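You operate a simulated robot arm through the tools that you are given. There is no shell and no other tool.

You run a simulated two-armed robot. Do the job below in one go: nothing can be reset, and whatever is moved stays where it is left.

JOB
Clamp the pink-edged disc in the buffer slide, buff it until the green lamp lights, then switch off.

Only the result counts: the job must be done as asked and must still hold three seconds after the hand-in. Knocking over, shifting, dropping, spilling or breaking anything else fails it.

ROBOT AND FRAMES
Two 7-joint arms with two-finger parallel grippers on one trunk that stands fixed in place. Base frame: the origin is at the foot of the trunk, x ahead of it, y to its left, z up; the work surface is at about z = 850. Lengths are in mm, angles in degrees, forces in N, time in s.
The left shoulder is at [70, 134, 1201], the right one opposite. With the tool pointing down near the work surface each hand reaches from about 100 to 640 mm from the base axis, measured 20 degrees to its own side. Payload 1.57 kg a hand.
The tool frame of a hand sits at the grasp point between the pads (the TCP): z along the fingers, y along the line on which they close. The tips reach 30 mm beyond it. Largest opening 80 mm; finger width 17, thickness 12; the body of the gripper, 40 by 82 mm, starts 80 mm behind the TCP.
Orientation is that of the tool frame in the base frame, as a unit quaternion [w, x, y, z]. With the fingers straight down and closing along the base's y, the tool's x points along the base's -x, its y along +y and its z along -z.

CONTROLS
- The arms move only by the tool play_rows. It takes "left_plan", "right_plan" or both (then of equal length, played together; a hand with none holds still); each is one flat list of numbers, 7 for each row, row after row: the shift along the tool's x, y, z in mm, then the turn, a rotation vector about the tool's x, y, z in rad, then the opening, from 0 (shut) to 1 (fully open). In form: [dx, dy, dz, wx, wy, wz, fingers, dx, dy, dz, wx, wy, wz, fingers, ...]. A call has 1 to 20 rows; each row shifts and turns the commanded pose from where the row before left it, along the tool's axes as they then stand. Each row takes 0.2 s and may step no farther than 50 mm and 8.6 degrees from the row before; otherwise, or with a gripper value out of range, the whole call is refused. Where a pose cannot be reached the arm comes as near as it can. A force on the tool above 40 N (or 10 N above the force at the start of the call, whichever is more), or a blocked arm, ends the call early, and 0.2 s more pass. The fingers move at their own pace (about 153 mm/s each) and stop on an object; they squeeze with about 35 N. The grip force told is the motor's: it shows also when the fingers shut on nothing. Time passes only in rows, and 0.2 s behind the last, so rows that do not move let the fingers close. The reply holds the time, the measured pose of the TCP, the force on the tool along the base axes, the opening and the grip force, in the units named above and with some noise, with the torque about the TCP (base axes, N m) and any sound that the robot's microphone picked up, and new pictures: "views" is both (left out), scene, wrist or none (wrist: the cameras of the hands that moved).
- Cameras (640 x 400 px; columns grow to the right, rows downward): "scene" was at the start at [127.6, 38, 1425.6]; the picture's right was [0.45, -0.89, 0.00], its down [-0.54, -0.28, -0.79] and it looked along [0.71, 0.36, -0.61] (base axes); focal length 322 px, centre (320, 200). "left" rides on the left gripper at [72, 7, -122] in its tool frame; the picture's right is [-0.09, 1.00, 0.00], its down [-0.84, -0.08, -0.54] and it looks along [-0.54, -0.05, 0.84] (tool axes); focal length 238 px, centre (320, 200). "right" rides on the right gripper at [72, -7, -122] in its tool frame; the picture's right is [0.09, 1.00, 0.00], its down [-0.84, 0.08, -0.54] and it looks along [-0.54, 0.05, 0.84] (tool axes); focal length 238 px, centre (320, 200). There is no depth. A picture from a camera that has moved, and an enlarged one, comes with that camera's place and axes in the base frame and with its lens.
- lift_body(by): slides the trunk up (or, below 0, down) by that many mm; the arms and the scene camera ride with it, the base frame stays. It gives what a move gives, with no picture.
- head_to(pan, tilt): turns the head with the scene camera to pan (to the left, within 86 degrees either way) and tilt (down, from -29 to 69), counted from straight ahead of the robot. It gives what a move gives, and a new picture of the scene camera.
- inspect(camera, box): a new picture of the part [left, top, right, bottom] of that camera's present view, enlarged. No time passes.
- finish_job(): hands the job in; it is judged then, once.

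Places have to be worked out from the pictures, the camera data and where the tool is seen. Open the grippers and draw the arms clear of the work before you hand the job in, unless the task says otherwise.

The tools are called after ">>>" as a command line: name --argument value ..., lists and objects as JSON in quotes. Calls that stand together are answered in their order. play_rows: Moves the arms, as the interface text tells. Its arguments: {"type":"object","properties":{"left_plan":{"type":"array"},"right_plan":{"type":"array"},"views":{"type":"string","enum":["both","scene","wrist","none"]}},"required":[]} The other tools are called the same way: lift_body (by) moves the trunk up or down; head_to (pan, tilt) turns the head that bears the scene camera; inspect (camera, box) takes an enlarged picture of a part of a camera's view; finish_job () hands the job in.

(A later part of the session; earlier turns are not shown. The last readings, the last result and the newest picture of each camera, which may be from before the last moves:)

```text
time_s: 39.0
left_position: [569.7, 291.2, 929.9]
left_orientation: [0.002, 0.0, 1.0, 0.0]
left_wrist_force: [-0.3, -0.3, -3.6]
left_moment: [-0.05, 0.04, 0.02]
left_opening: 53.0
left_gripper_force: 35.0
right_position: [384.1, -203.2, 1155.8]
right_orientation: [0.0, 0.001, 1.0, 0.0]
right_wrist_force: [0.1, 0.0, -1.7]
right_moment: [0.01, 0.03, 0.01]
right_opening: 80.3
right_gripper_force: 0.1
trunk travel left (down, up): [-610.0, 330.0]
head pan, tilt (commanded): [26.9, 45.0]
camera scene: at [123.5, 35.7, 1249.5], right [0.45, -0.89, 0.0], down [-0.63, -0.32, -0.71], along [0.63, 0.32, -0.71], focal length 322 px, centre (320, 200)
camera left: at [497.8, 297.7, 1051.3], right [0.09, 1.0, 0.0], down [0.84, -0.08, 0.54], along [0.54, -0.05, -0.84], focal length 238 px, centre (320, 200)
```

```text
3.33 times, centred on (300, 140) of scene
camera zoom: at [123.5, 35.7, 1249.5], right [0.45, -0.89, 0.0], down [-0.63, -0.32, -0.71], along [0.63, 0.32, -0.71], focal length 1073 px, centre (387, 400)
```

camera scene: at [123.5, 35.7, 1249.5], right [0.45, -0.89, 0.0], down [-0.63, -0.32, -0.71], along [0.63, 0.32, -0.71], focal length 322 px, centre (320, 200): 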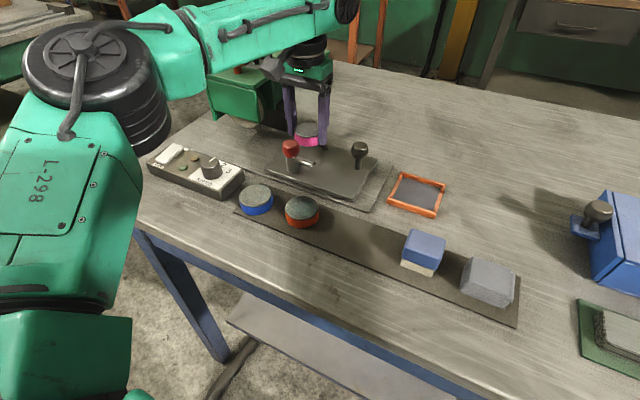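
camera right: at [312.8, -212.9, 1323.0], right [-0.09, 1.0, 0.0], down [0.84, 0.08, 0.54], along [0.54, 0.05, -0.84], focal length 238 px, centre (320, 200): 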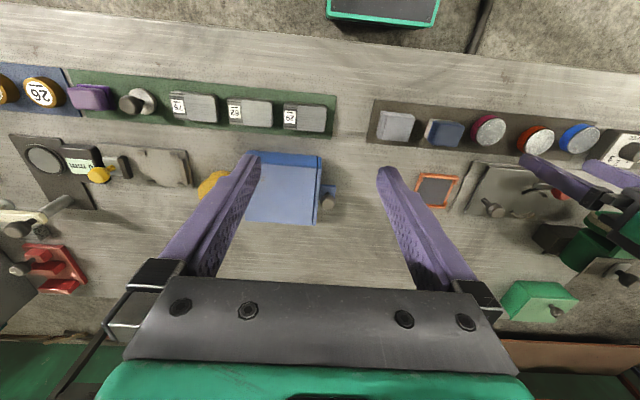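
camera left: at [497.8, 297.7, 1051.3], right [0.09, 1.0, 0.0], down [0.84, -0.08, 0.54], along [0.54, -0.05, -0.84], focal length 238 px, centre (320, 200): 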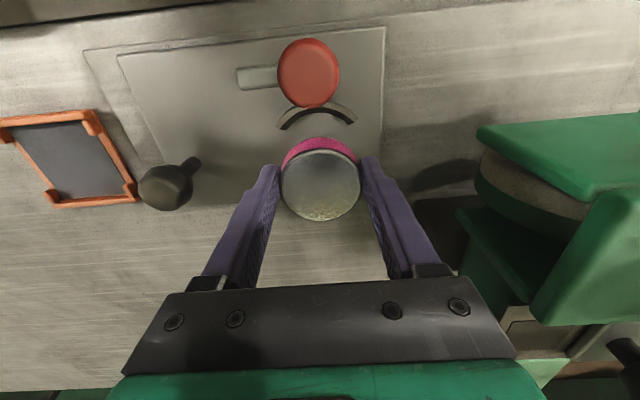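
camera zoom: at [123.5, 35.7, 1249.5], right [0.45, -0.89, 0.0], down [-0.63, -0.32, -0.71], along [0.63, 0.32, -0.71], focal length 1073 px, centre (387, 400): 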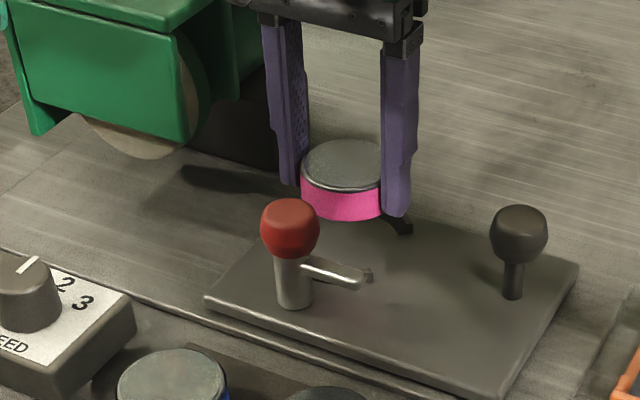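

Alignment over the seat is within ~0.5 mm (seat ≈ (569.4,291.4), TCP (569.7,291.2)). Descending gently toward contact.

>>> play_rows --left_plan '[0, 0, 5, 0, 0, 0, 0, 0, 0, 5, 0, 0, 0, 0, 0, 0, 5, 0, 0, 0, 0, 0, 0, 4, 0, 0, 0, 0, 0, 0, 2, 0, 0, 0, 0, 0, 0, 2, 0, 0, 0, 0, 0, 0, 0, 0, 0, 0, 0]' --views "both"

>>> inspect --camera "scene" --box '[240, 100, 360, 190]'

>>> inspect --camera "left" --box '[220, 60, 420, 240]'

```text
time_s: 40.6
left_position: [570.0, 290.3, 904.5]
left_orientation: [0.001, 0.0, 1.0, -0.001]
left_wrist_force: [-0.2, 0.2, -3.9]
left_moment: [0.0, -0.02, 0.01]
left_opening: 52.8
left_gripper_force: 34.8
right_position: [385.0, -203.7, 1156.7]
right_orientation: [0.001, 0.0, 1.0, 0.001]
right_wrist_force: [-0.7, -1.1, 0.2]
right_moment: [0.01, 0.03, -0.04]
right_opening: 80.1
right_gripper_force: 0.1
trunk travel left (down, up): [-610.0, 330.0]
head pan, tilt (commanded): [26.9, 45.0]
camera scene: at [123.6, 35.8, 1249.5], right [0.45, -0.89, 0.0], down [-0.63, -0.32, -0.71], along [0.63, 0.32, -0.71], focal length 322 px, centre (320, 200)
camera left: at [497.9, 298.2, 1027.9], right [0.09, 1.0, 0.0], down [0.84, -0.08, 0.54], along [0.54, -0.05, -0.84], focal length 238 px, centre (320, 200)
```

scene: 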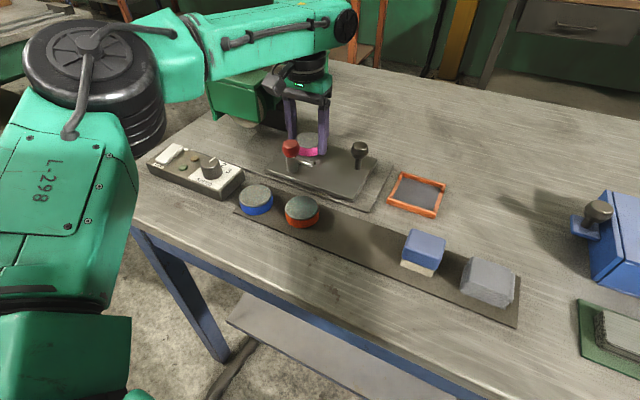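
left: 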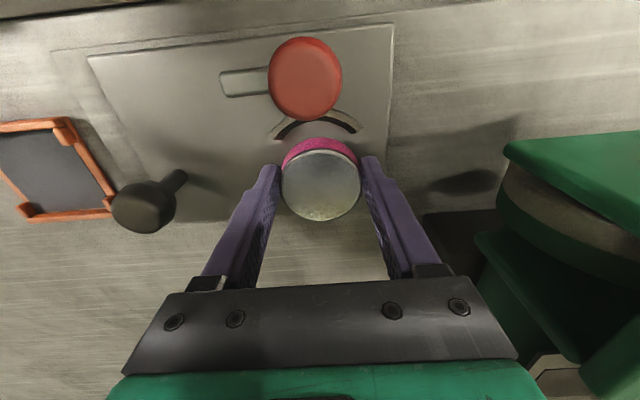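

```text
4.44 times, centred on (300, 145) of scene
camera zoom: at [123.6, 35.8, 1249.5], right [0.45, -0.89, 0.0], down [-0.63, -0.32, -0.71], along [0.63, 0.32, -0.71], focal length 1430 px, centre (409, 444)
```

zoom: 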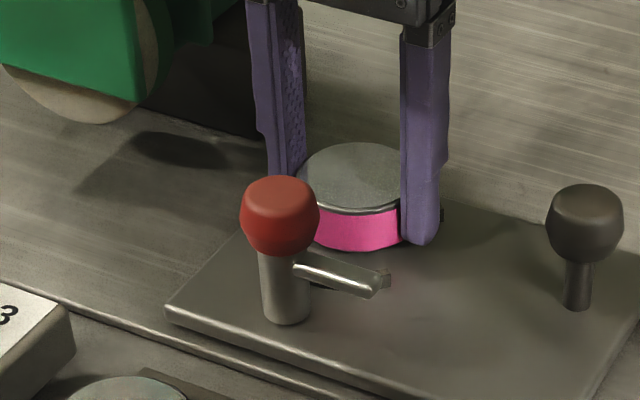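

```text
2.22 times, centred on (320, 150) of left
camera zoom: at [497.9, 298.2, 1027.9], right [0.09, 1.0, 0.0], down [0.84, -0.08, 0.54], along [0.54, -0.05, -0.84], focal length 530 px, centre (320, 311)
```

zoom: 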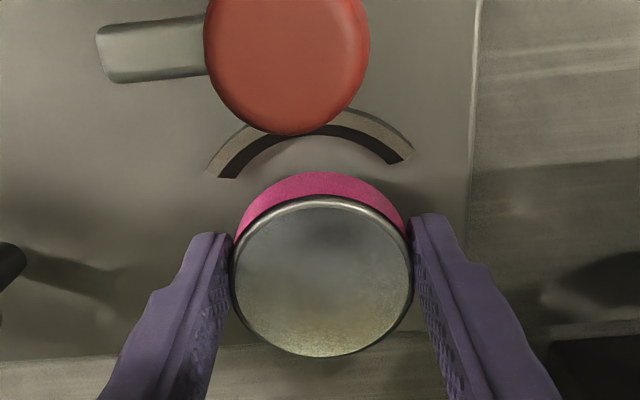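

Still no contact (force −3.9 N is just the disc weight). Continue down in small steps, watching for a force rise.

>>> play_rows --left_plan '[0, 0, 1.5, 0, 0, 0, 0, 0, 0, 1.5, 0, 0, 0, 0, 0, 0, 1.5, 0, 0, 0, 0, 0, 0, 0, 0, 0, 0, 0]' --views "none"

```text
time_s: 41.6
left_position: [571.1, 290.6, 902.9]
left_orientation: [0.001, 0.001, 1.0, 0.001]
left_wrist_force: [0.5, 0.9, -3.9]
left_moment: [-0.01, 0.04, -0.02]
left_opening: 53.0
left_gripper_force: 34.6
right_position: [384.0, -204.9, 1157.2]
right_orientation: [0.0, 0.0, 1.0, 0.0]
right_wrist_force: [0.2, -0.3, -0.2]
right_moment: [0.02, -0.03, 0.0]
right_opening: 79.9
right_gripper_force: 0.1
trunk travel left (down, up): [-610.0, 330.0]
head pan, tilt (commanded): [26.9, 45.0]
```

Commanded z is about 902 with no contact yet. Continuing down in 1.5 mm steps.

>>> play_rows --left_plan '[0.5, 0.2, 1.5, 0, 0, 0, 0, 0, 0, 1.5, 0, 0, 0, 0, 0, 0, 0, 0, 0, 0, 0]' --views "wrist"

>>> inspect --camera "scene" --box '[256, 110, 352, 182]'

```text
time_s: 42.4
left_position: [569.1, 290.7, 900.3]
left_orientation: [0.002, 0.001, 1.0, 0.0]
left_wrist_force: [1.6, 1.6, 3.4]
left_moment: [0.06, -0.27, 0.06]
left_opening: 53.3
left_gripper_force: 34.8
right_position: [383.3, -203.3, 1157.4]
right_orientation: [0.0, 0.0, 1.0, 0.001]
right_wrist_force: [0.3, -0.4, -1.2]
right_moment: [0.03, -0.02, -0.01]
right_opening: 80.0
right_gripper_force: 0.1
trunk travel left (down, up): [-610.0, 330.0]
head pan, tilt (commanded): [26.9, 45.0]
camera left: at [496.6, 298.1, 1021.9], right [0.09, 1.0, 0.0], down [0.83, -0.08, 0.55], along [0.54, -0.05, -0.84], focal length 238 px, centre (320, 200)
```

left: 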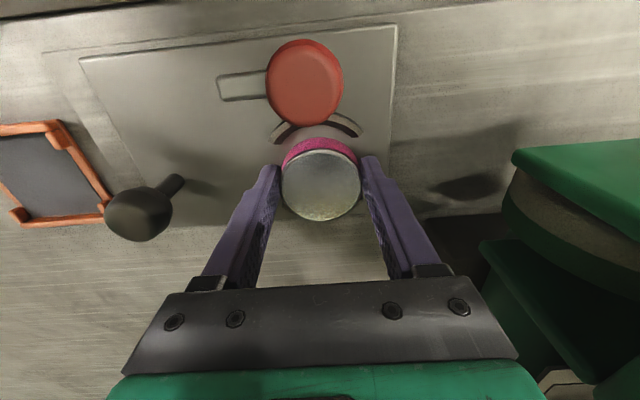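

```text
5.56 times, centred on (304, 146) of scene
camera zoom: at [122.5, 35.5, 1249.7], right [0.45, -0.89, 0.0], down [-0.63, -0.32, -0.71], along [0.63, 0.32, -0.71], focal length 1788 px, centre (409, 500)
```

zoom: 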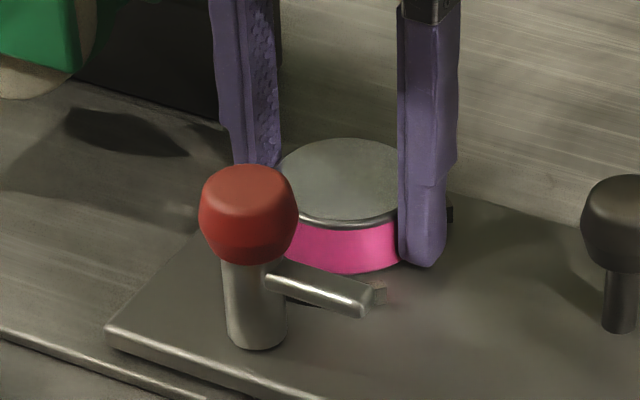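

Contact: the vertical force changed by +7 N at TCP z≈900.5, matching the disc bottom resting on the carriage (z≈867). I'll open the fingers slightly to release.

>>> play_rows --left_plan '[0, 0, 0, 0, 0, 0, 0.72, 0, 0, 0, 0, 0, 0, 0.8, 0, 0, 0, 0, 0, 0, 0.8]' --views "both"

>>> inspect --camera "scene" --box '[256, 110, 352, 182]'

>>> inspect --camera "left" --box '[240, 90, 400, 240]'

```text
time_s: 43.2
left_position: [568.9, 290.3, 898.8]
left_orientation: [0.0, 0.0, 1.0, 0.0]
left_wrist_force: [0.0, 0.3, 0.4]
left_moment: [-0.01, 0.02, 0.04]
left_opening: 63.9
left_gripper_force: 0.1
right_position: [384.5, -203.8, 1157.0]
right_orientation: [0.001, 0.0, 1.0, 0.001]
right_wrist_force: [-0.1, -1.1, -0.7]
right_moment: [0.03, 0.01, 0.0]
right_opening: 80.2
right_gripper_force: 0.0
trunk travel left (down, up): [-610.0, 330.0]
head pan, tilt (commanded): [26.9, 45.0]
camera scene: at [122.9, 35.4, 1249.5], right [0.45, -0.89, 0.0], down [-0.63, -0.32, -0.71], along [0.63, 0.32, -0.71], focal length 322 px, centre (320, 200)
camera left: at [496.8, 297.8, 1021.2], right [0.09, 1.0, 0.0], down [0.84, -0.08, 0.54], along [0.54, -0.05, -0.84], focal length 238 px, centre (320, 200)
```

scene: 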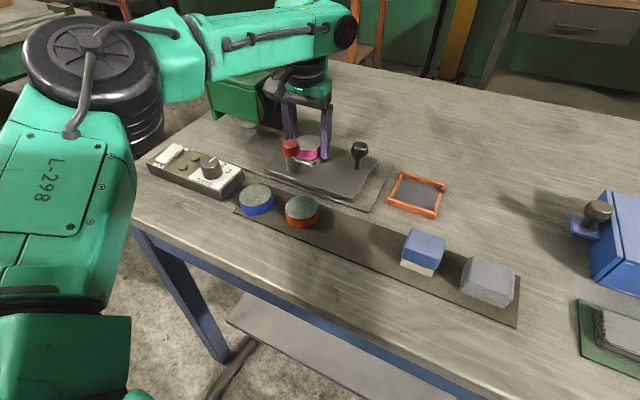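
left: 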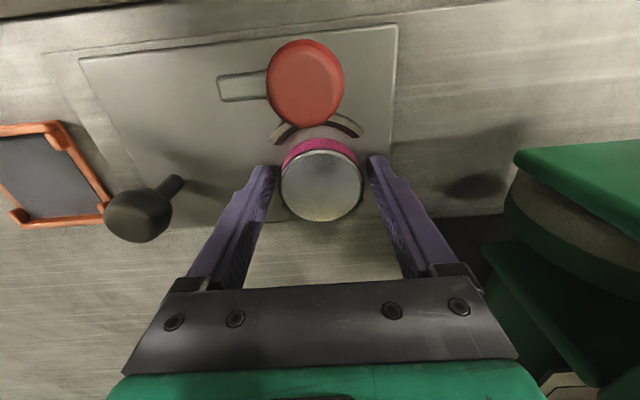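

```text
5.56 times, centred on (304, 146) of scene
camera zoom: at [122.9, 35.4, 1249.5], right [0.45, -0.89, 0.0], down [-0.63, -0.32, -0.71], along [0.63, 0.32, -0.71], focal length 1788 px, centre (409, 500)
```

zoom: 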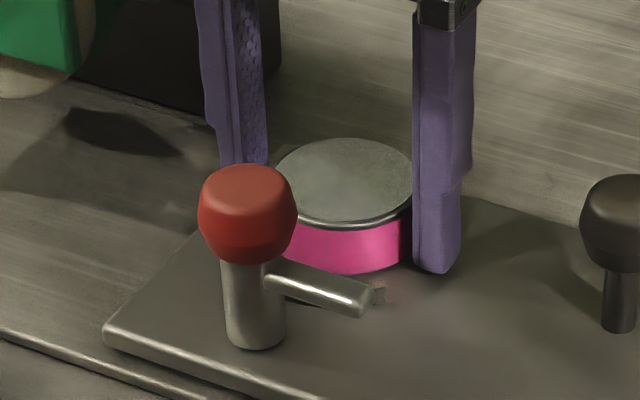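

```text
2.67 times, centred on (320, 165) of left
camera zoom: at [496.8, 297.8, 1021.2], right [0.09, 1.0, 0.0], down [0.84, -0.08, 0.54], along [0.54, -0.05, -0.84], focal length 636 px, centre (320, 293)
```

zoom: 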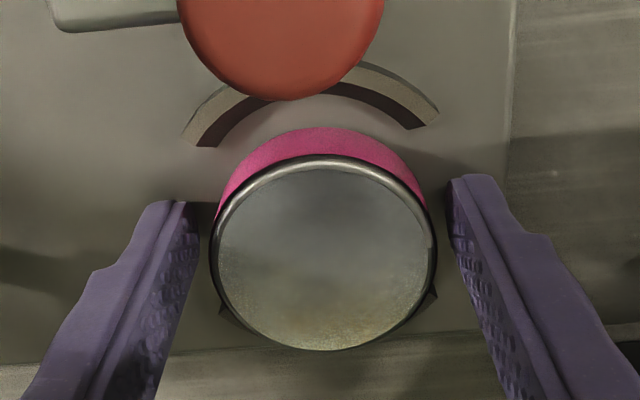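

The disc sits flat between the jaws. I'll lift the hand straight up clear of it and re-inspect disc, lever and knob.

>>> play_rows --left_plan '[0, 0, -6, 0, 0, 0, 0.8, 0, 0, -10, 0, 0, 0, 0.8, 0, 0, -15, 0, 0, 0, 0.8, 10, 0, -15, 0, 0, 0, 0.8, 15, 0, -15, 0, 0, 0, 0.8, 15, 0, -15, 0, 0, 0, 0.8, 0, 0, 0, 0, 0, 0, 0.8]' --views "both"

>>> inspect --camera "scene" --box '[256, 110, 352, 182]'

>>> inspect --camera "left" --box '[220, 60, 420, 210]'

```text
time_s: 44.8
left_position: [530.0, 291.1, 975.0]
left_orientation: [0.0, 0.001, 1.0, 0.001]
left_wrist_force: [-0.2, 0.5, -0.4]
left_moment: [0.01, 0.01, 0.02]
left_opening: 64.1
left_gripper_force: 0.0
right_position: [384.2, -203.4, 1156.1]
right_orientation: [0.0, 0.0, 1.0, 0.0]
right_wrist_force: [-0.3, -0.9, -0.5]
right_moment: [0.01, 0.0, -0.01]
right_opening: 80.2
right_gripper_force: 0.1
trunk travel left (down, up): [-610.0, 330.0]
head pan, tilt (commanded): [26.9, 45.0]
camera scene: at [123.4, 35.4, 1249.5], right [0.45, -0.89, 0.0], down [-0.63, -0.32, -0.71], along [0.63, 0.32, -0.71], focal length 322 px, centre (320, 200)
camera left: at [457.1, 298.1, 1097.2], right [0.09, 1.0, 0.0], down [0.84, -0.08, 0.54], along [0.54, -0.05, -0.84], focal length 238 px, centre (320, 200)
```

scene: 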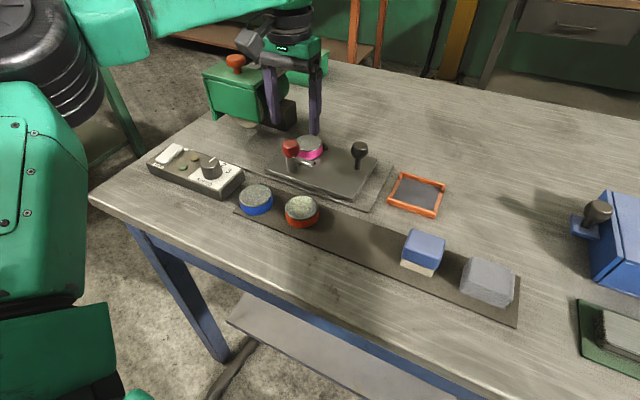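
left: 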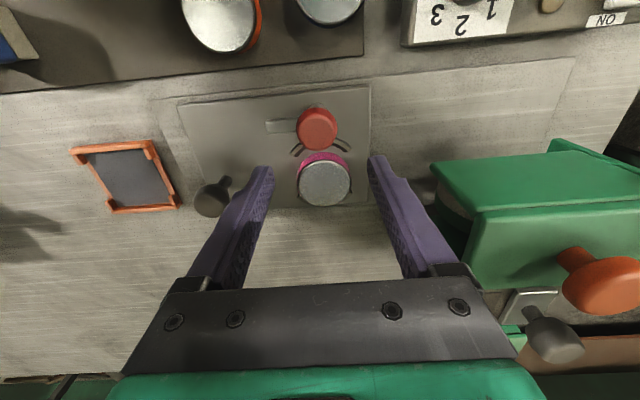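

```text
5.56 times, centred on (304, 146) of scene
camera zoom: at [123.4, 35.4, 1249.5], right [0.45, -0.89, 0.0], down [-0.63, -0.32, -0.71], along [0.63, 0.32, -0.71], focal length 1788 px, centre (409, 500)
```

zoom: 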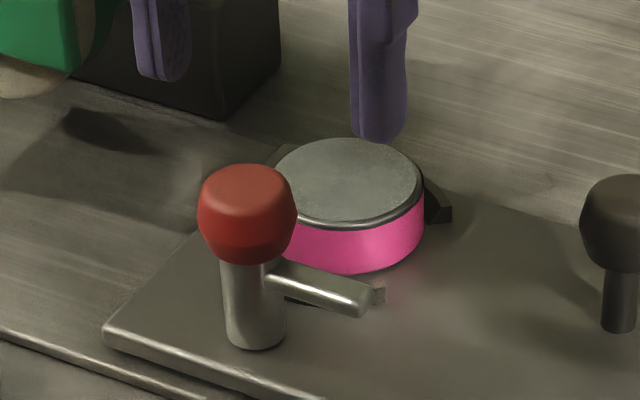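

```text
2.67 times, centred on (320, 135) of left
camera zoom: at [457.1, 298.1, 1097.2], right [0.09, 1.0, 0.0], down [0.84, -0.08, 0.54], along [0.54, -0.05, -0.84], focal length 636 px, centre (320, 373)
```

zoom: 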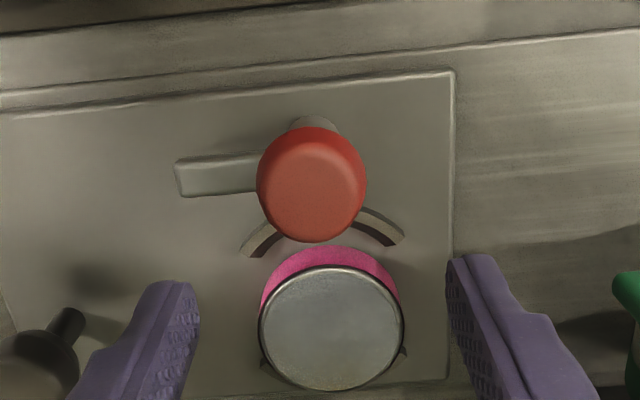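

The disc is centred in the seat at ≈(570,292.5). Near-view triangulation puts the red knob axis at ≈(508.8,291.3), mid-height z≈917, with the bar pointing −y; turning it 90° counter-clockwise (from above) swings the bar over the disc. I'll move over the knob and pre-rotate the wrist 45° clockwise.

>>> play_rows --left_plan '[10.3, 0.1, 0, 0, 0, 0, 0.8, 10.3, 0.1, 0, 0, 0, 0, 0.8, 0, 0, 0, 0, 0, 0.131, 0.8, 0, 0, 0, 0, 0, 0.131, 0.8, 0, 0, 0, 0, 0, 0.131, 0.8, 0, 0, 0, 0, 0, 0.131, 0.8, 0, 0, 0, 0, 0, 0.131, 0.8, 0, 0, 0, 0, 0, 0.13, 0.8, 0, 0, 0, 0, 0, 0, 0.8]' --views "both"

>>> inspect --camera "left" --box '[220, 90, 420, 240]'

>>> inspect --camera "scene" --box '[240, 90, 368, 186]'

```text
time_s: 46.8
left_position: [508.6, 290.9, 974.8]
left_orientation: [0.001, 0.383, 0.924, 0.0]
left_wrist_force: [1.3, -1.6, 0.2]
left_moment: [0.0, 0.01, -0.02]
left_opening: 63.9
left_gripper_force: 0.1
right_position: [383.9, -203.8, 1155.6]
right_orientation: [0.0, 0.0, 1.0, 0.0]
right_wrist_force: [0.3, -0.2, -0.2]
right_moment: [-0.01, -0.01, -0.03]
right_opening: 79.9
right_gripper_force: 0.0
trunk travel left (down, up): [-610.0, 330.0]
head pan, tilt (commanded): [26.9, 45.0]
camera scene: at [122.8, 35.4, 1249.6], right [0.45, -0.89, 0.0], down [-0.63, -0.32, -0.71], along [0.63, 0.32, -0.71], focal length 322 px, centre (320, 200)
camera left: at [462.1, 347.2, 1097.0], right [0.77, 0.64, 0.0], down [0.53, -0.65, 0.54], along [0.35, -0.42, -0.84], focal length 238 px, centre (320, 200)
```

scene: 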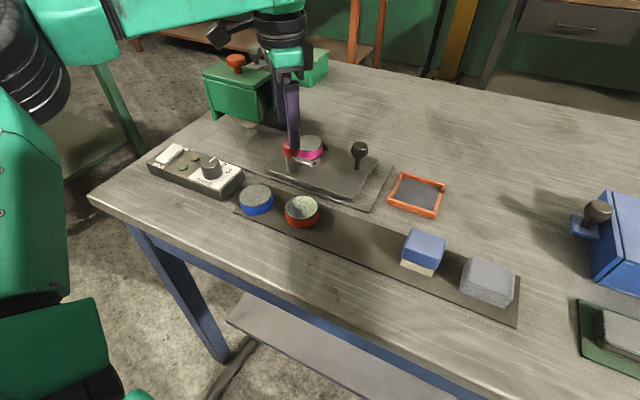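
left: 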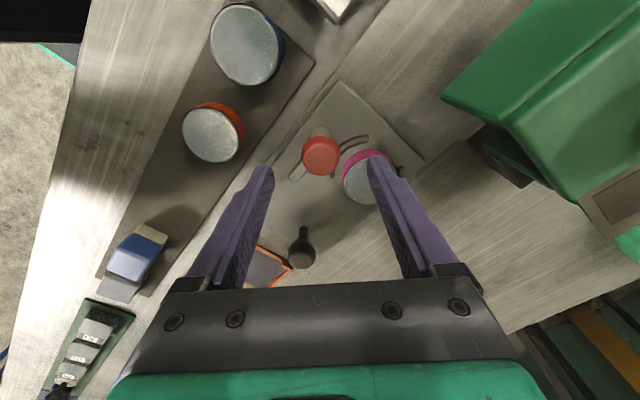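

```text
2.67 times, centred on (320, 165) of left
camera zoom: at [462.1, 347.2, 1097.0], right [0.77, 0.64, 0.0], down [0.53, -0.65, 0.54], along [0.35, -0.42, -0.84], focal length 636 px, centre (320, 293)
```

zoom: 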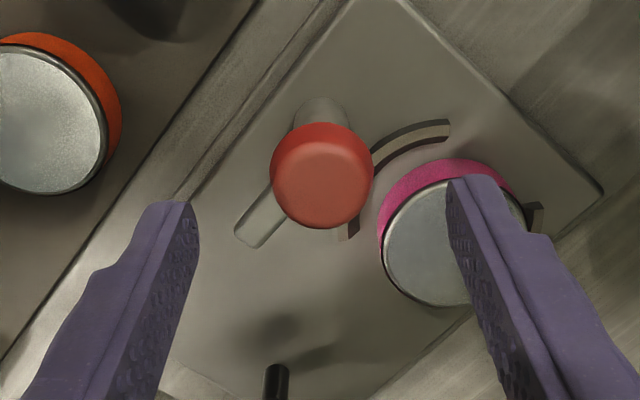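

```text
4.17 times, centred on (304, 138) of scene
camera zoom: at [122.8, 35.4, 1249.6], right [0.45, -0.89, 0.0], down [-0.63, -0.32, -0.71], along [0.63, 0.32, -0.71], focal length 1341 px, centre (387, 458)
```

zoom: 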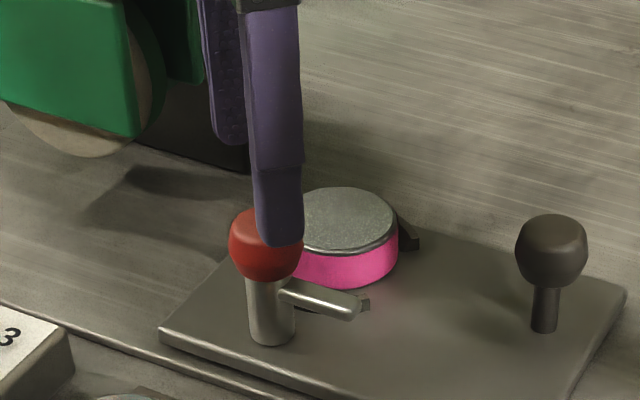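

The knob is centred under the grip line within ~1 mm. Descending so the tips reach z≈908 (above bar and disc), then checking.

>>> play_rows --left_plan '[-0.7, 0.4, 12, 0, 0, 0, 0.8, 0, 0, 12, 0, 0, 0, 0.7, 0, 0, 8, 0, 0, 0, 0.65, 0, 0, 5, 0, 0, 0, 0.65, 0, 0, 0, 0, 0, 0, 0.65]' --views "both"

>>> inspect --camera "left" --box '[220, 90, 420, 240]'

>>> inspect --camera "scene" --box '[240, 90, 368, 186]'

```text
time_s: 48.0
left_position: [508.7, 291.4, 938.1]
left_orientation: [0.001, 0.383, 0.924, 0.001]
left_wrist_force: [1.4, -0.2, 0.5]
left_moment: [0.02, 0.01, 0.01]
left_opening: 51.9
left_gripper_force: 0.1
right_position: [382.9, -203.9, 1157.1]
right_orientation: [-0.001, 0.001, 1.0, 0.0]
right_wrist_force: [0.1, -1.0, 0.3]
right_moment: [-0.02, -0.02, 0.03]
right_opening: 79.7
right_gripper_force: 0.0
trunk travel left (down, up): [-610.0, 330.0]
head pan, tilt (commanded): [26.9, 45.0]
camera scene: at [122.8, 35.4, 1249.6], right [0.45, -0.89, 0.0], down [-0.63, -0.32, -0.71], along [0.63, 0.32, -0.71], focal length 322 px, centre (320, 200)
camera left: at [462.6, 346.6, 1059.6], right [0.77, 0.64, 0.0], down [0.54, -0.65, 0.54], along [0.35, -0.42, -0.84], focal length 238 px, centre (320, 200)
```

scene: 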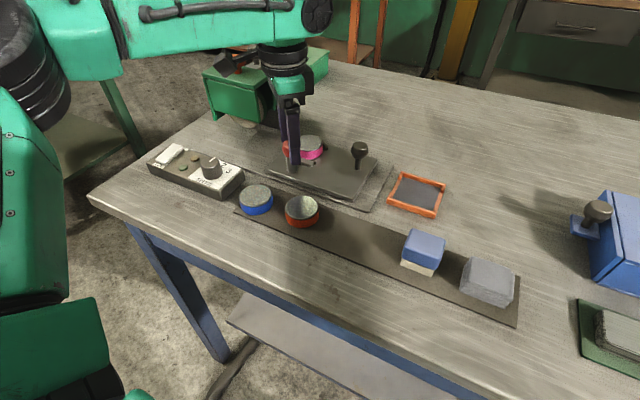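
left: 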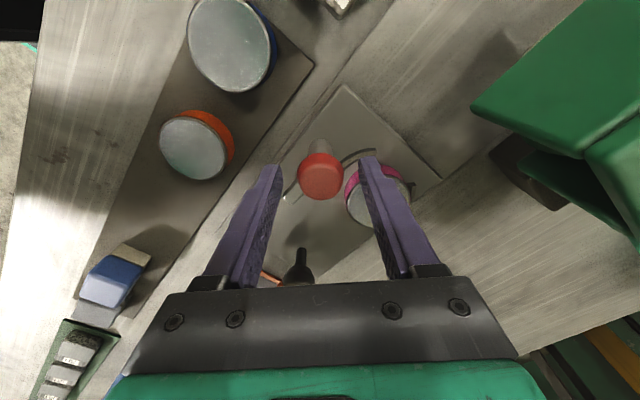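

```text
2.67 times, centred on (320, 165) of left
camera zoom: at [462.6, 346.6, 1059.6], right [0.77, 0.64, 0.0], down [0.54, -0.65, 0.54], along [0.35, -0.42, -0.84], focal length 636 px, centre (320, 293)
```

zoom: 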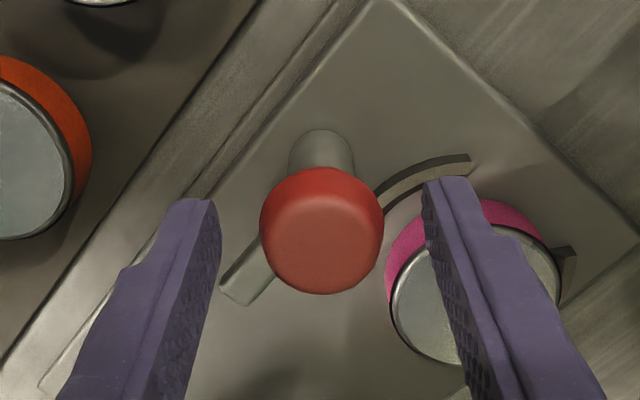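

```text
4.17 times, centred on (304, 138) of scene
camera zoom: at [122.8, 35.4, 1249.6], right [0.45, -0.89, 0.0], down [-0.63, -0.32, -0.71], along [0.63, 0.32, -0.71], focal length 1341 px, centre (387, 458)
```

zoom: 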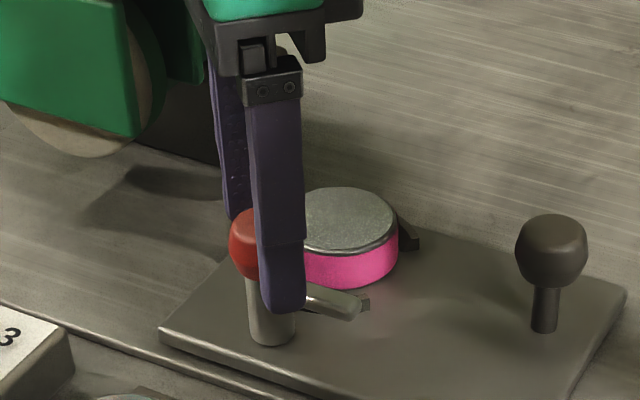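

Well aligned around the knob. Closing the fingers on the knob now.

>>> play_rows --left_plan '[0, 0, 0, 0, 0, 0, 0.45, 0, 0, 0, 0, 0, 0, 0, 0, 0, 0, 0, 0, 0, 0, 0, 0, 0, 0, 0, 0, 0]' --views "wrist"

>>> inspect --camera "scene" --box '[240, 90, 368, 186]'

```text
time_s: 49.0
left_position: [509.5, 291.1, 938.5]
left_orientation: [0.001, 0.384, 0.924, 0.001]
left_wrist_force: [1.4, 0.4, 0.6]
left_moment: [0.1, 0.04, 0.01]
left_opening: 31.0
left_gripper_force: 39.4
right_position: [384.6, -203.4, 1155.4]
right_orientation: [0.0, 0.0, 1.0, 0.001]
right_wrist_force: [-0.2, 0.1, -0.5]
right_moment: [0.01, 0.0, 0.01]
right_opening: 79.9
right_gripper_force: 0.0
trunk travel left (down, up): [-610.0, 330.0]
head pan, tilt (commanded): [26.9, 45.0]
camera left: at [462.9, 346.9, 1059.7], right [0.77, 0.64, 0.0], down [0.54, -0.65, 0.54], along [0.35, -0.42, -0.84], focal length 238 px, centre (320, 200)
```

left: 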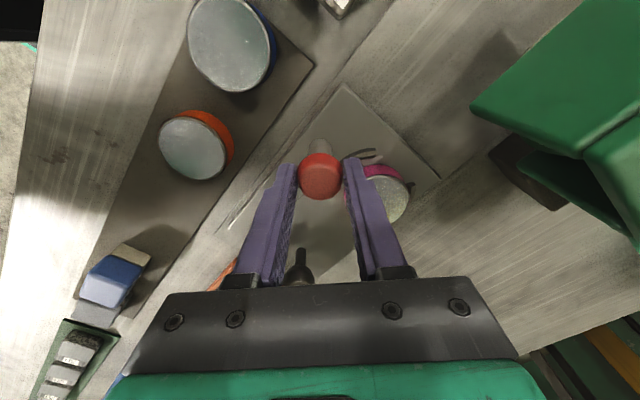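

```text
4.17 times, centred on (304, 138) of scene
camera zoom: at [123.1, 35.6, 1249.5], right [0.45, -0.89, 0.0], down [-0.63, -0.32, -0.71], along [0.63, 0.32, -0.71], focal length 1341 px, centre (387, 458)
```

zoom: 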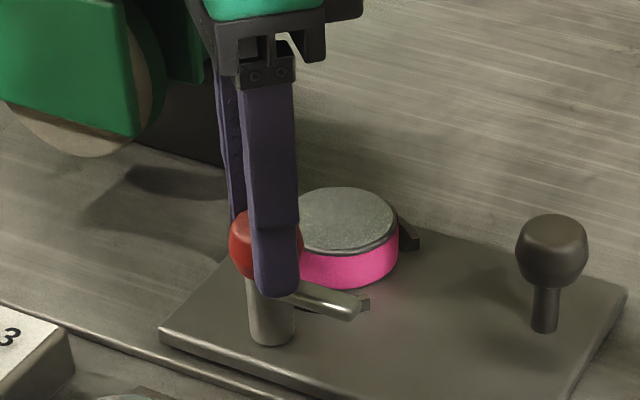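

Knob gripped (31.0 mm). Turning counter-clockwise (tool −z rotation) about 30° first to see whether the bar follows.

>>> play_rows --left_plan '[0, 0, 0, 0, 0, -0.13, 0, 0, 0, 0, 0, 0, -0.13, 0, 0, 0, 0, 0, 0, -0.13, 0, 0, 0, 0, 0, 0, -0.13, 0]' --views "wrist"

>>> inspect --camera "scene" --box '[240, 90, 368, 186]'

```text
time_s: 50.0
left_position: [509.5, 289.4, 938.2]
left_orientation: [0.001, 0.131, 0.991, -0.001]
left_wrist_force: [-1.0, -1.3, -2.5]
left_moment: [0.15, -0.57, 0.01]
left_opening: 30.7
left_gripper_force: 39.8
right_position: [384.1, -203.4, 1156.7]
right_orientation: [0.0, -0.001, 1.0, -0.001]
right_wrist_force: [0.2, -0.5, 0.2]
right_moment: [-0.01, -0.01, 0.02]
right_opening: 80.1
right_gripper_force: 0.0
trunk travel left (down, up): [-610.0, 330.0]
head pan, tilt (commanded): [26.9, 45.0]
camera left: at [441.1, 316.1, 1059.7], right [0.35, 0.94, 0.0], down [0.79, -0.29, 0.54], along [0.51, -0.19, -0.84], focal length 238 px, centre (320, 200)
```

left: 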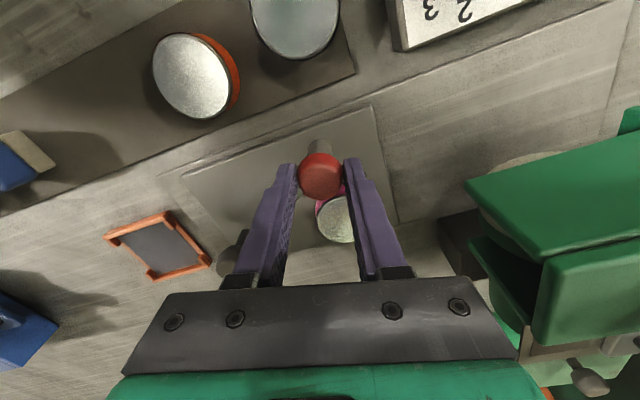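

```text
4.17 times, centred on (304, 138) of scene
camera zoom: at [122.6, 35.3, 1249.5], right [0.45, -0.89, 0.0], down [-0.63, -0.32, -0.71], along [0.63, 0.32, -0.71], focal length 1341 px, centre (387, 458)
```

zoom: 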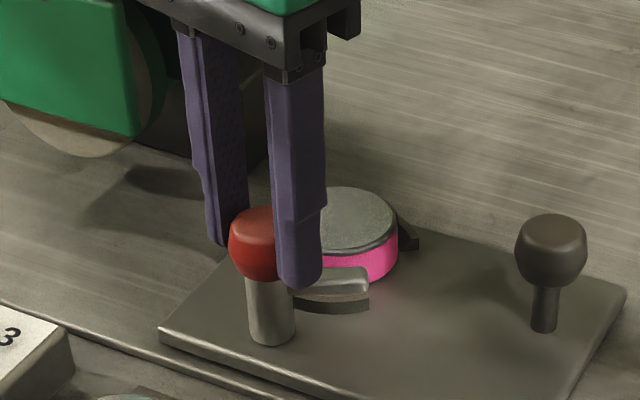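

The bar follows the knob, and its underside is level with the disc top, so it swings over the rim. Continuing the turn.

>>> play_rows --left_plan '[0, 0, 0, 0, 0, -0.13, 0, 0, 0, 0, 0, 0, -0.13, 0, 0, 0, 0, 0, 0, -0.13, 0]' --views "none"

>>> inspect --camera "scene" --box '[240, 90, 368, 186]'

>>> inspect --camera "left" --box '[250, 100, 410, 260]'

```text
time_s: 50.8
left_position: [508.9, 290.6, 938.2]
left_orientation: [0.001, -0.064, 0.998, 0.0]
left_wrist_force: [-2.8, -2.4, -8.0]
left_moment: [0.28, -1.02, -0.03]
left_opening: 30.6
left_gripper_force: 39.8
right_position: [384.8, -204.3, 1156.5]
right_orientation: [0.0, 0.001, 1.0, -0.001]
right_wrist_force: [-0.4, 0.1, -0.4]
right_moment: [0.02, 0.01, 0.04]
right_opening: 80.1
right_gripper_force: 0.1
trunk travel left (down, up): [-610.0, 330.0]
head pan, tilt (commanded): [26.9, 45.0]
```

```text
4.17 times, centred on (304, 138) of scene
camera zoom: at [122.7, 35.3, 1249.5], right [0.45, -0.89, 0.0], down [-0.63, -0.32, -0.71], along [0.63, 0.32, -0.71], focal length 1341 px, centre (387, 458)
```

zoom: 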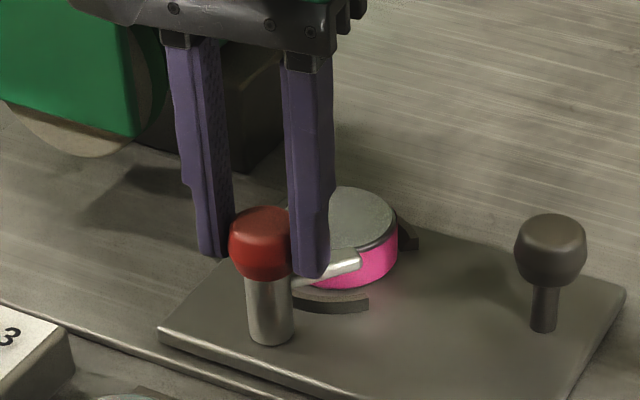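

```text
2.50 times, centred on (330, 180) of left
camera zoom: at [436.7, 288.4, 1059.7], right [-0.03, 1.0, 0.0], down [0.84, 0.03, 0.54], along [0.54, 0.02, -0.84], focal length 596 px, centre (295, 250)
```

zoom: 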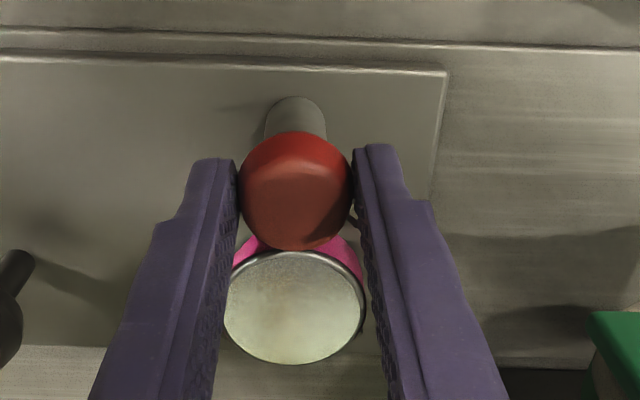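

The bar is at ~52°, nearing the rim; forces are modest. Continuing the remaining ~38° in small steps.

>>> play_rows --left_plan '[0, 0, 0, 0, 0, -0.12, 0, 0, 0, 0, 0, 0, -0.12, 0]' --views "none"

>>> inspect --camera "scene" --box '[240, 90, 368, 186]'

>>> inspect --camera "left" --box '[250, 100, 410, 260]'

```text
time_s: 51.4
left_position: [508.8, 290.3, 938.0]
left_orientation: [0.0, -0.183, 0.983, -0.001]
left_wrist_force: [-3.6, -4.1, -8.8]
left_moment: [0.18, -0.78, 0.01]
left_opening: 31.0
left_gripper_force: 40.0
right_position: [383.8, -204.1, 1156.9]
right_orientation: [0.0, 0.0, 1.0, 0.0]
right_wrist_force: [0.5, 0.9, 0.4]
right_moment: [0.0, 0.0, -0.01]
right_opening: 80.2
right_gripper_force: 0.0
trunk travel left (down, up): [-610.0, 330.0]
head pan, tilt (commanded): [26.9, 45.0]
```

```text
4.17 times, centred on (304, 138) of scene
camera zoom: at [122.8, 35.1, 1249.5], right [0.45, -0.89, 0.0], down [-0.63, -0.32, -0.71], along [0.63, 0.32, -0.71], focal length 1341 px, centre (387, 458)
```

zoom: 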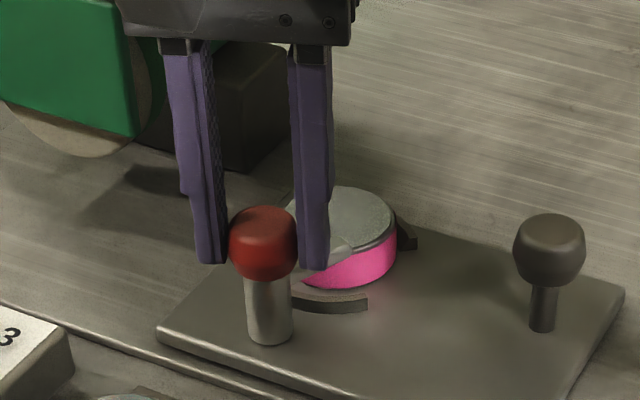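

```text
2.50 times, centred on (330, 180) of left
camera zoom: at [439.4, 271.4, 1059.8], right [-0.27, 0.96, 0.0], down [0.81, 0.23, 0.54], along [0.52, 0.15, -0.84], focal length 596 px, centre (295, 250)
```

zoom: 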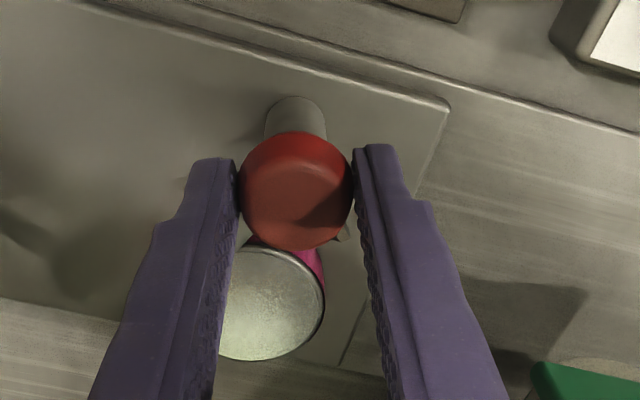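

The bar tip is now moving over the disc rim. Continuing.

>>> play_rows --left_plan '[0, 0, 0, 0, 0, -0.1, 0, 0, 0, 0, 0, 0, -0.1, 0, 0, 0, 0, 0, 0, -0.1, 0, 0, 0, 0, 0, 0, 0, 0]' --views "none"

>>> inspect --camera "scene" --box '[240, 90, 368, 186]'

>>> inspect --camera "left" --box '[250, 100, 410, 260]'

```text
time_s: 52.4
left_position: [509.8, 289.8, 938.2]
left_orientation: [0.0, -0.327, 0.945, -0.001]
left_wrist_force: [-4.8, -3.6, -6.5]
left_moment: [0.16, 0.2, 0.01]
left_opening: 31.0
left_gripper_force: 39.8
right_position: [384.8, -204.2, 1157.5]
right_orientation: [0.0, 0.001, 1.0, 0.0]
right_wrist_force: [1.0, -0.8, 0.4]
right_moment: [-0.04, 0.02, -0.03]
right_opening: 80.0
right_gripper_force: 0.0
trunk travel left (down, up): [-610.0, 330.0]
head pan, tilt (commanded): [26.9, 45.0]
```

```text
4.17 times, centred on (304, 138) of scene
camera zoom: at [123.1, 35.0, 1249.5], right [0.45, -0.89, 0.0], down [-0.63, -0.32, -0.71], along [0.63, 0.32, -0.71], focal length 1341 px, centre (387, 458)
```

zoom: 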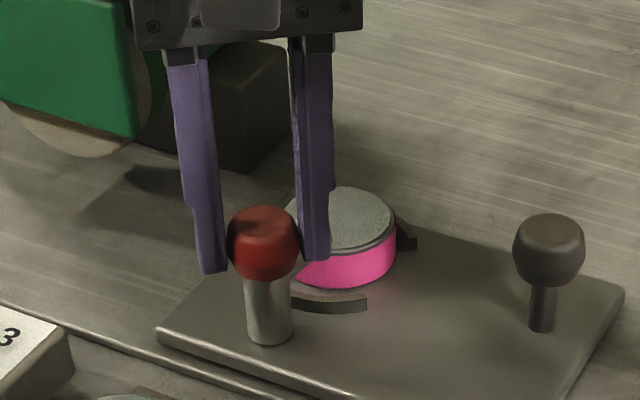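

```text
2.50 times, centred on (330, 180) of left
camera zoom: at [448.4, 251.8, 1059.8], right [-0.54, 0.84, 0.0], down [0.71, 0.46, 0.54], along [0.46, 0.29, -0.84], focal length 596 px, centre (295, 250)
```

zoom: 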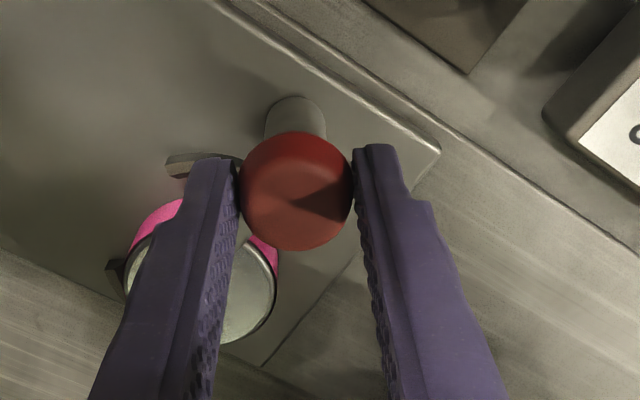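

Turned ~83° with no stop yet (no z torque). I'll continue in smaller increments and watch for the end stop.

>>> play_rows --left_plan '[0, 0, 0, 0, 0, -0.07, 0, 0, 0, 0, 0, 0, -0.07, 0, 0, 0, 0, 0, 0, 0, 0]' --views "none"

>>> inspect --camera "scene" --box '[240, 90, 368, 186]'

>>> inspect --camera "left" --box '[250, 100, 410, 260]'

```text
time_s: 53.2
left_position: [508.0, 290.8, 937.8]
left_orientation: [0.001, -0.392, 0.92, -0.001]
left_wrist_force: [-3.7, -2.4, -6.5]
left_moment: [-0.1, 0.11, -0.59]
left_opening: 30.8
left_gripper_force: 39.5
right_position: [384.7, -204.1, 1156.9]
right_orientation: [0.0, 0.001, 1.0, 0.001]
right_wrist_force: [0.3, 0.3, -0.6]
right_moment: [-0.02, 0.01, -0.01]
right_opening: 79.8
right_gripper_force: 0.0
trunk travel left (down, up): [-610.0, 330.0]
head pan, tilt (commanded): [26.9, 45.0]
```

```text
4.17 times, centred on (304, 138) of scene
camera zoom: at [123.0, 35.4, 1249.5], right [0.45, -0.89, 0.0], down [-0.63, -0.32, -0.71], along [0.63, 0.32, -0.71], focal length 1341 px, centre (387, 458)
```

zoom: 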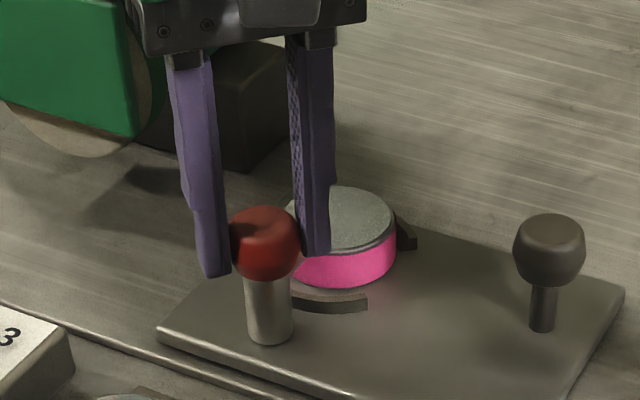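

```text
2.50 times, centred on (330, 180) of left
camera zoom: at [454.5, 243.7, 1059.7], right [-0.65, 0.76, 0.0], down [0.63, 0.55, 0.54], along [0.41, 0.35, -0.84], focal length 596 px, centre (295, 250)
```

zoom: 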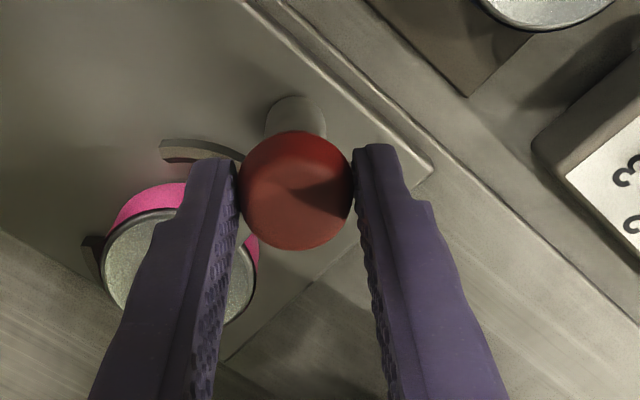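

At ~91° the torque about z jumped to −0.6 N·m: the lever has hit its clamped end stop. I'll open the fingers and rise straight up to look.

>>> play_rows --left_plan '[0, 0, 0, 0, 0, 0.02, 0.4, 0, 0, 0, 0, 0, 0, 0.65, 0, 0, 0, 0, 0, 0, 0.65, 0, 0, -12, 0, 0, 0, 0.65, 0, 0, -15, 0, 0, 0, 0.65, 0, 0, -15, 0, 0, 0, 0.65, 0, 0, -15, 0, 0, 0, 0.65]' --views "both"

>>> inspect --camera "scene" --box '[240, 90, 368, 186]'

>>> inspect --camera "left" --box '[220, 80, 420, 240]'

```text
time_s: 54.8
left_position: [508.2, 291.4, 995.5]
left_orientation: [0.001, -0.383, 0.924, 0.0]
left_wrist_force: [-0.2, -0.3, -0.1]
left_moment: [-0.01, -0.01, -0.01]
left_opening: 52.1
left_gripper_force: 0.1
right_position: [383.8, -204.4, 1156.7]
right_orientation: [0.0, -0.001, 1.0, 0.0]
right_wrist_force: [0.7, 0.8, 0.4]
right_moment: [0.0, -0.05, 0.01]
right_opening: 79.9
right_gripper_force: 0.0
trunk travel left (down, up): [-610.0, 330.0]
head pan, tilt (commanded): [26.9, 45.0]
camera scene: at [122.6, 35.1, 1249.6], right [0.45, -0.89, 0.0], down [-0.63, -0.32, -0.71], along [0.63, 0.32, -0.71], focal length 322 px, centre (320, 200)
camera left: at [453.5, 244.5, 1116.9], right [-0.64, 0.77, 0.0], down [0.65, 0.54, 0.54], along [0.42, 0.35, -0.84], focal length 238 px, centre (320, 200)
```

scene: 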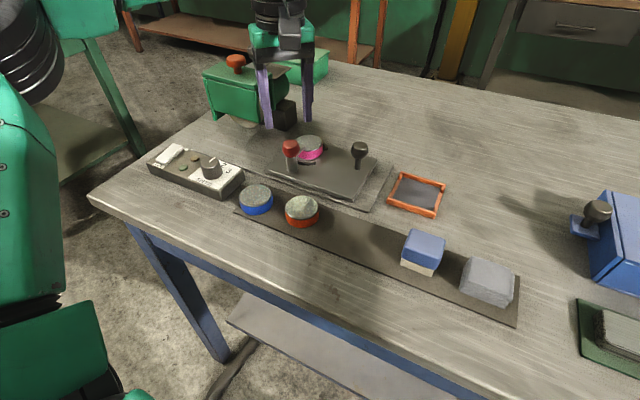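
left: 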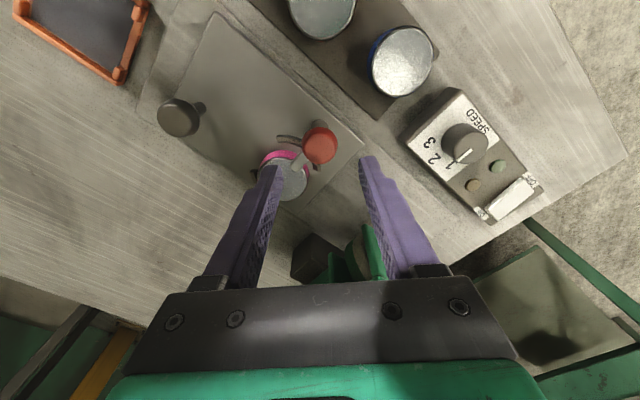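

```text
4.17 times, centred on (304, 138) of scene
camera zoom: at [122.6, 35.1, 1249.6], right [0.45, -0.89, 0.0], down [-0.63, -0.32, -0.71], along [0.63, 0.32, -0.71], focal length 1341 px, centre (387, 458)
```

zoom: 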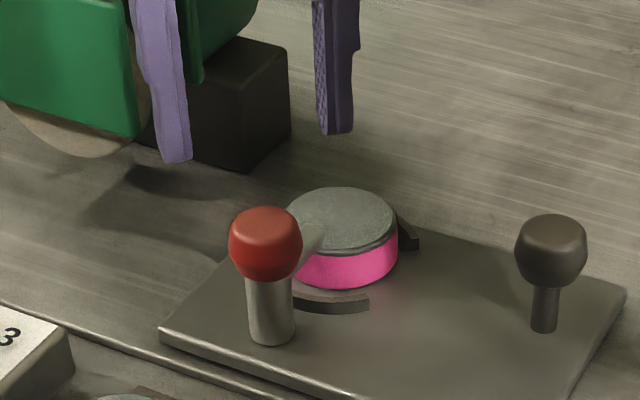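

```text
2.50 times, centred on (320, 160) of left
camera zoom: at [453.5, 244.5, 1116.9], right [-0.64, 0.77, 0.0], down [0.65, 0.54, 0.54], along [0.42, 0.35, -0.84], focal length 596 px, centre (320, 300)
```

zoom: 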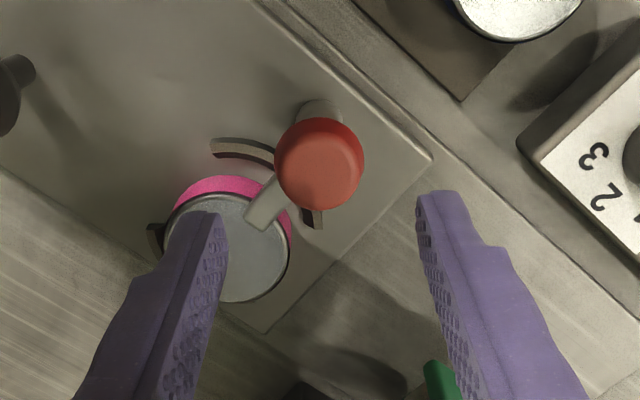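

The clamp bar now rests on the disc's rim: clamped. Next I study the wheel position relative to the slide and re-locate the grey pusher knob (now ≈ (570.5,184,907)).

>>> inspect --camera "scene" --box '[190, 40, 318, 136]'

>>> inspect --camera "left" --box '[260, 200, 420, 300]'

>>> inspect --camera "right" --box '[400, 0, 640, 300]'

```text
4.17 times, centred on (254, 88) of scene
camera zoom: at [122.6, 35.1, 1249.6], right [0.45, -0.89, 0.0], down [-0.63, -0.32, -0.71], along [0.63, 0.32, -0.71], focal length 1341 px, centre (595, 667)
```

zoom: 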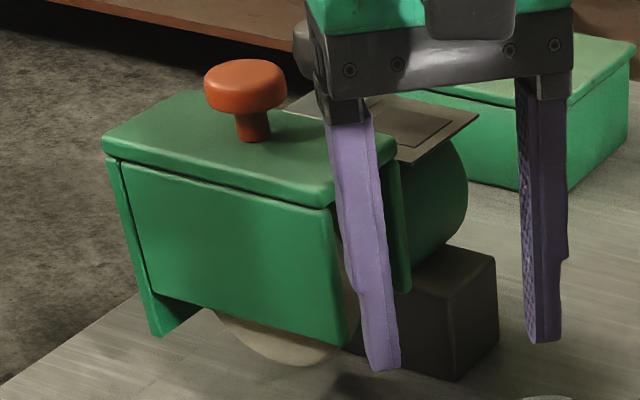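

```text
4.00 times, centred on (340, 250) of left
camera zoom: at [453.5, 244.5, 1116.9], right [-0.64, 0.77, 0.0], down [0.65, 0.54, 0.54], along [0.42, 0.35, -0.84], focal length 953 px, centre (240, 0)
```

zoom: 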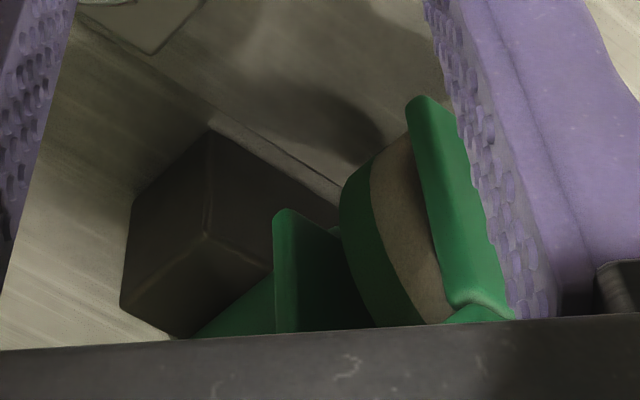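

```text
1.33 times, centred on (520, 150) of right
camera zoom: at [312.0, -210.8, 1279.0], right [-0.09, 1.0, 0.0], down [0.84, 0.08, 0.54], along [0.54, 0.05, -0.84], focal length 318 px, centre (53, 267)
```

zoom: 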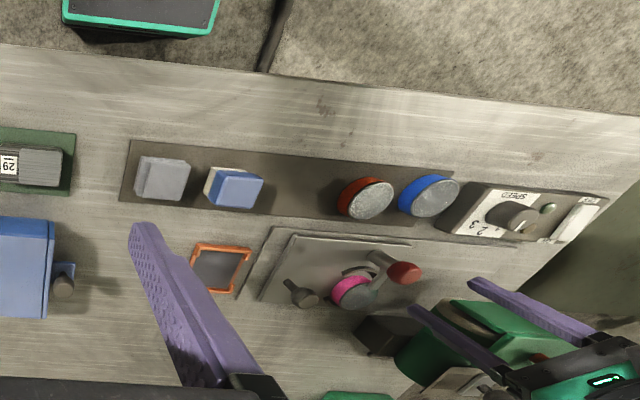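

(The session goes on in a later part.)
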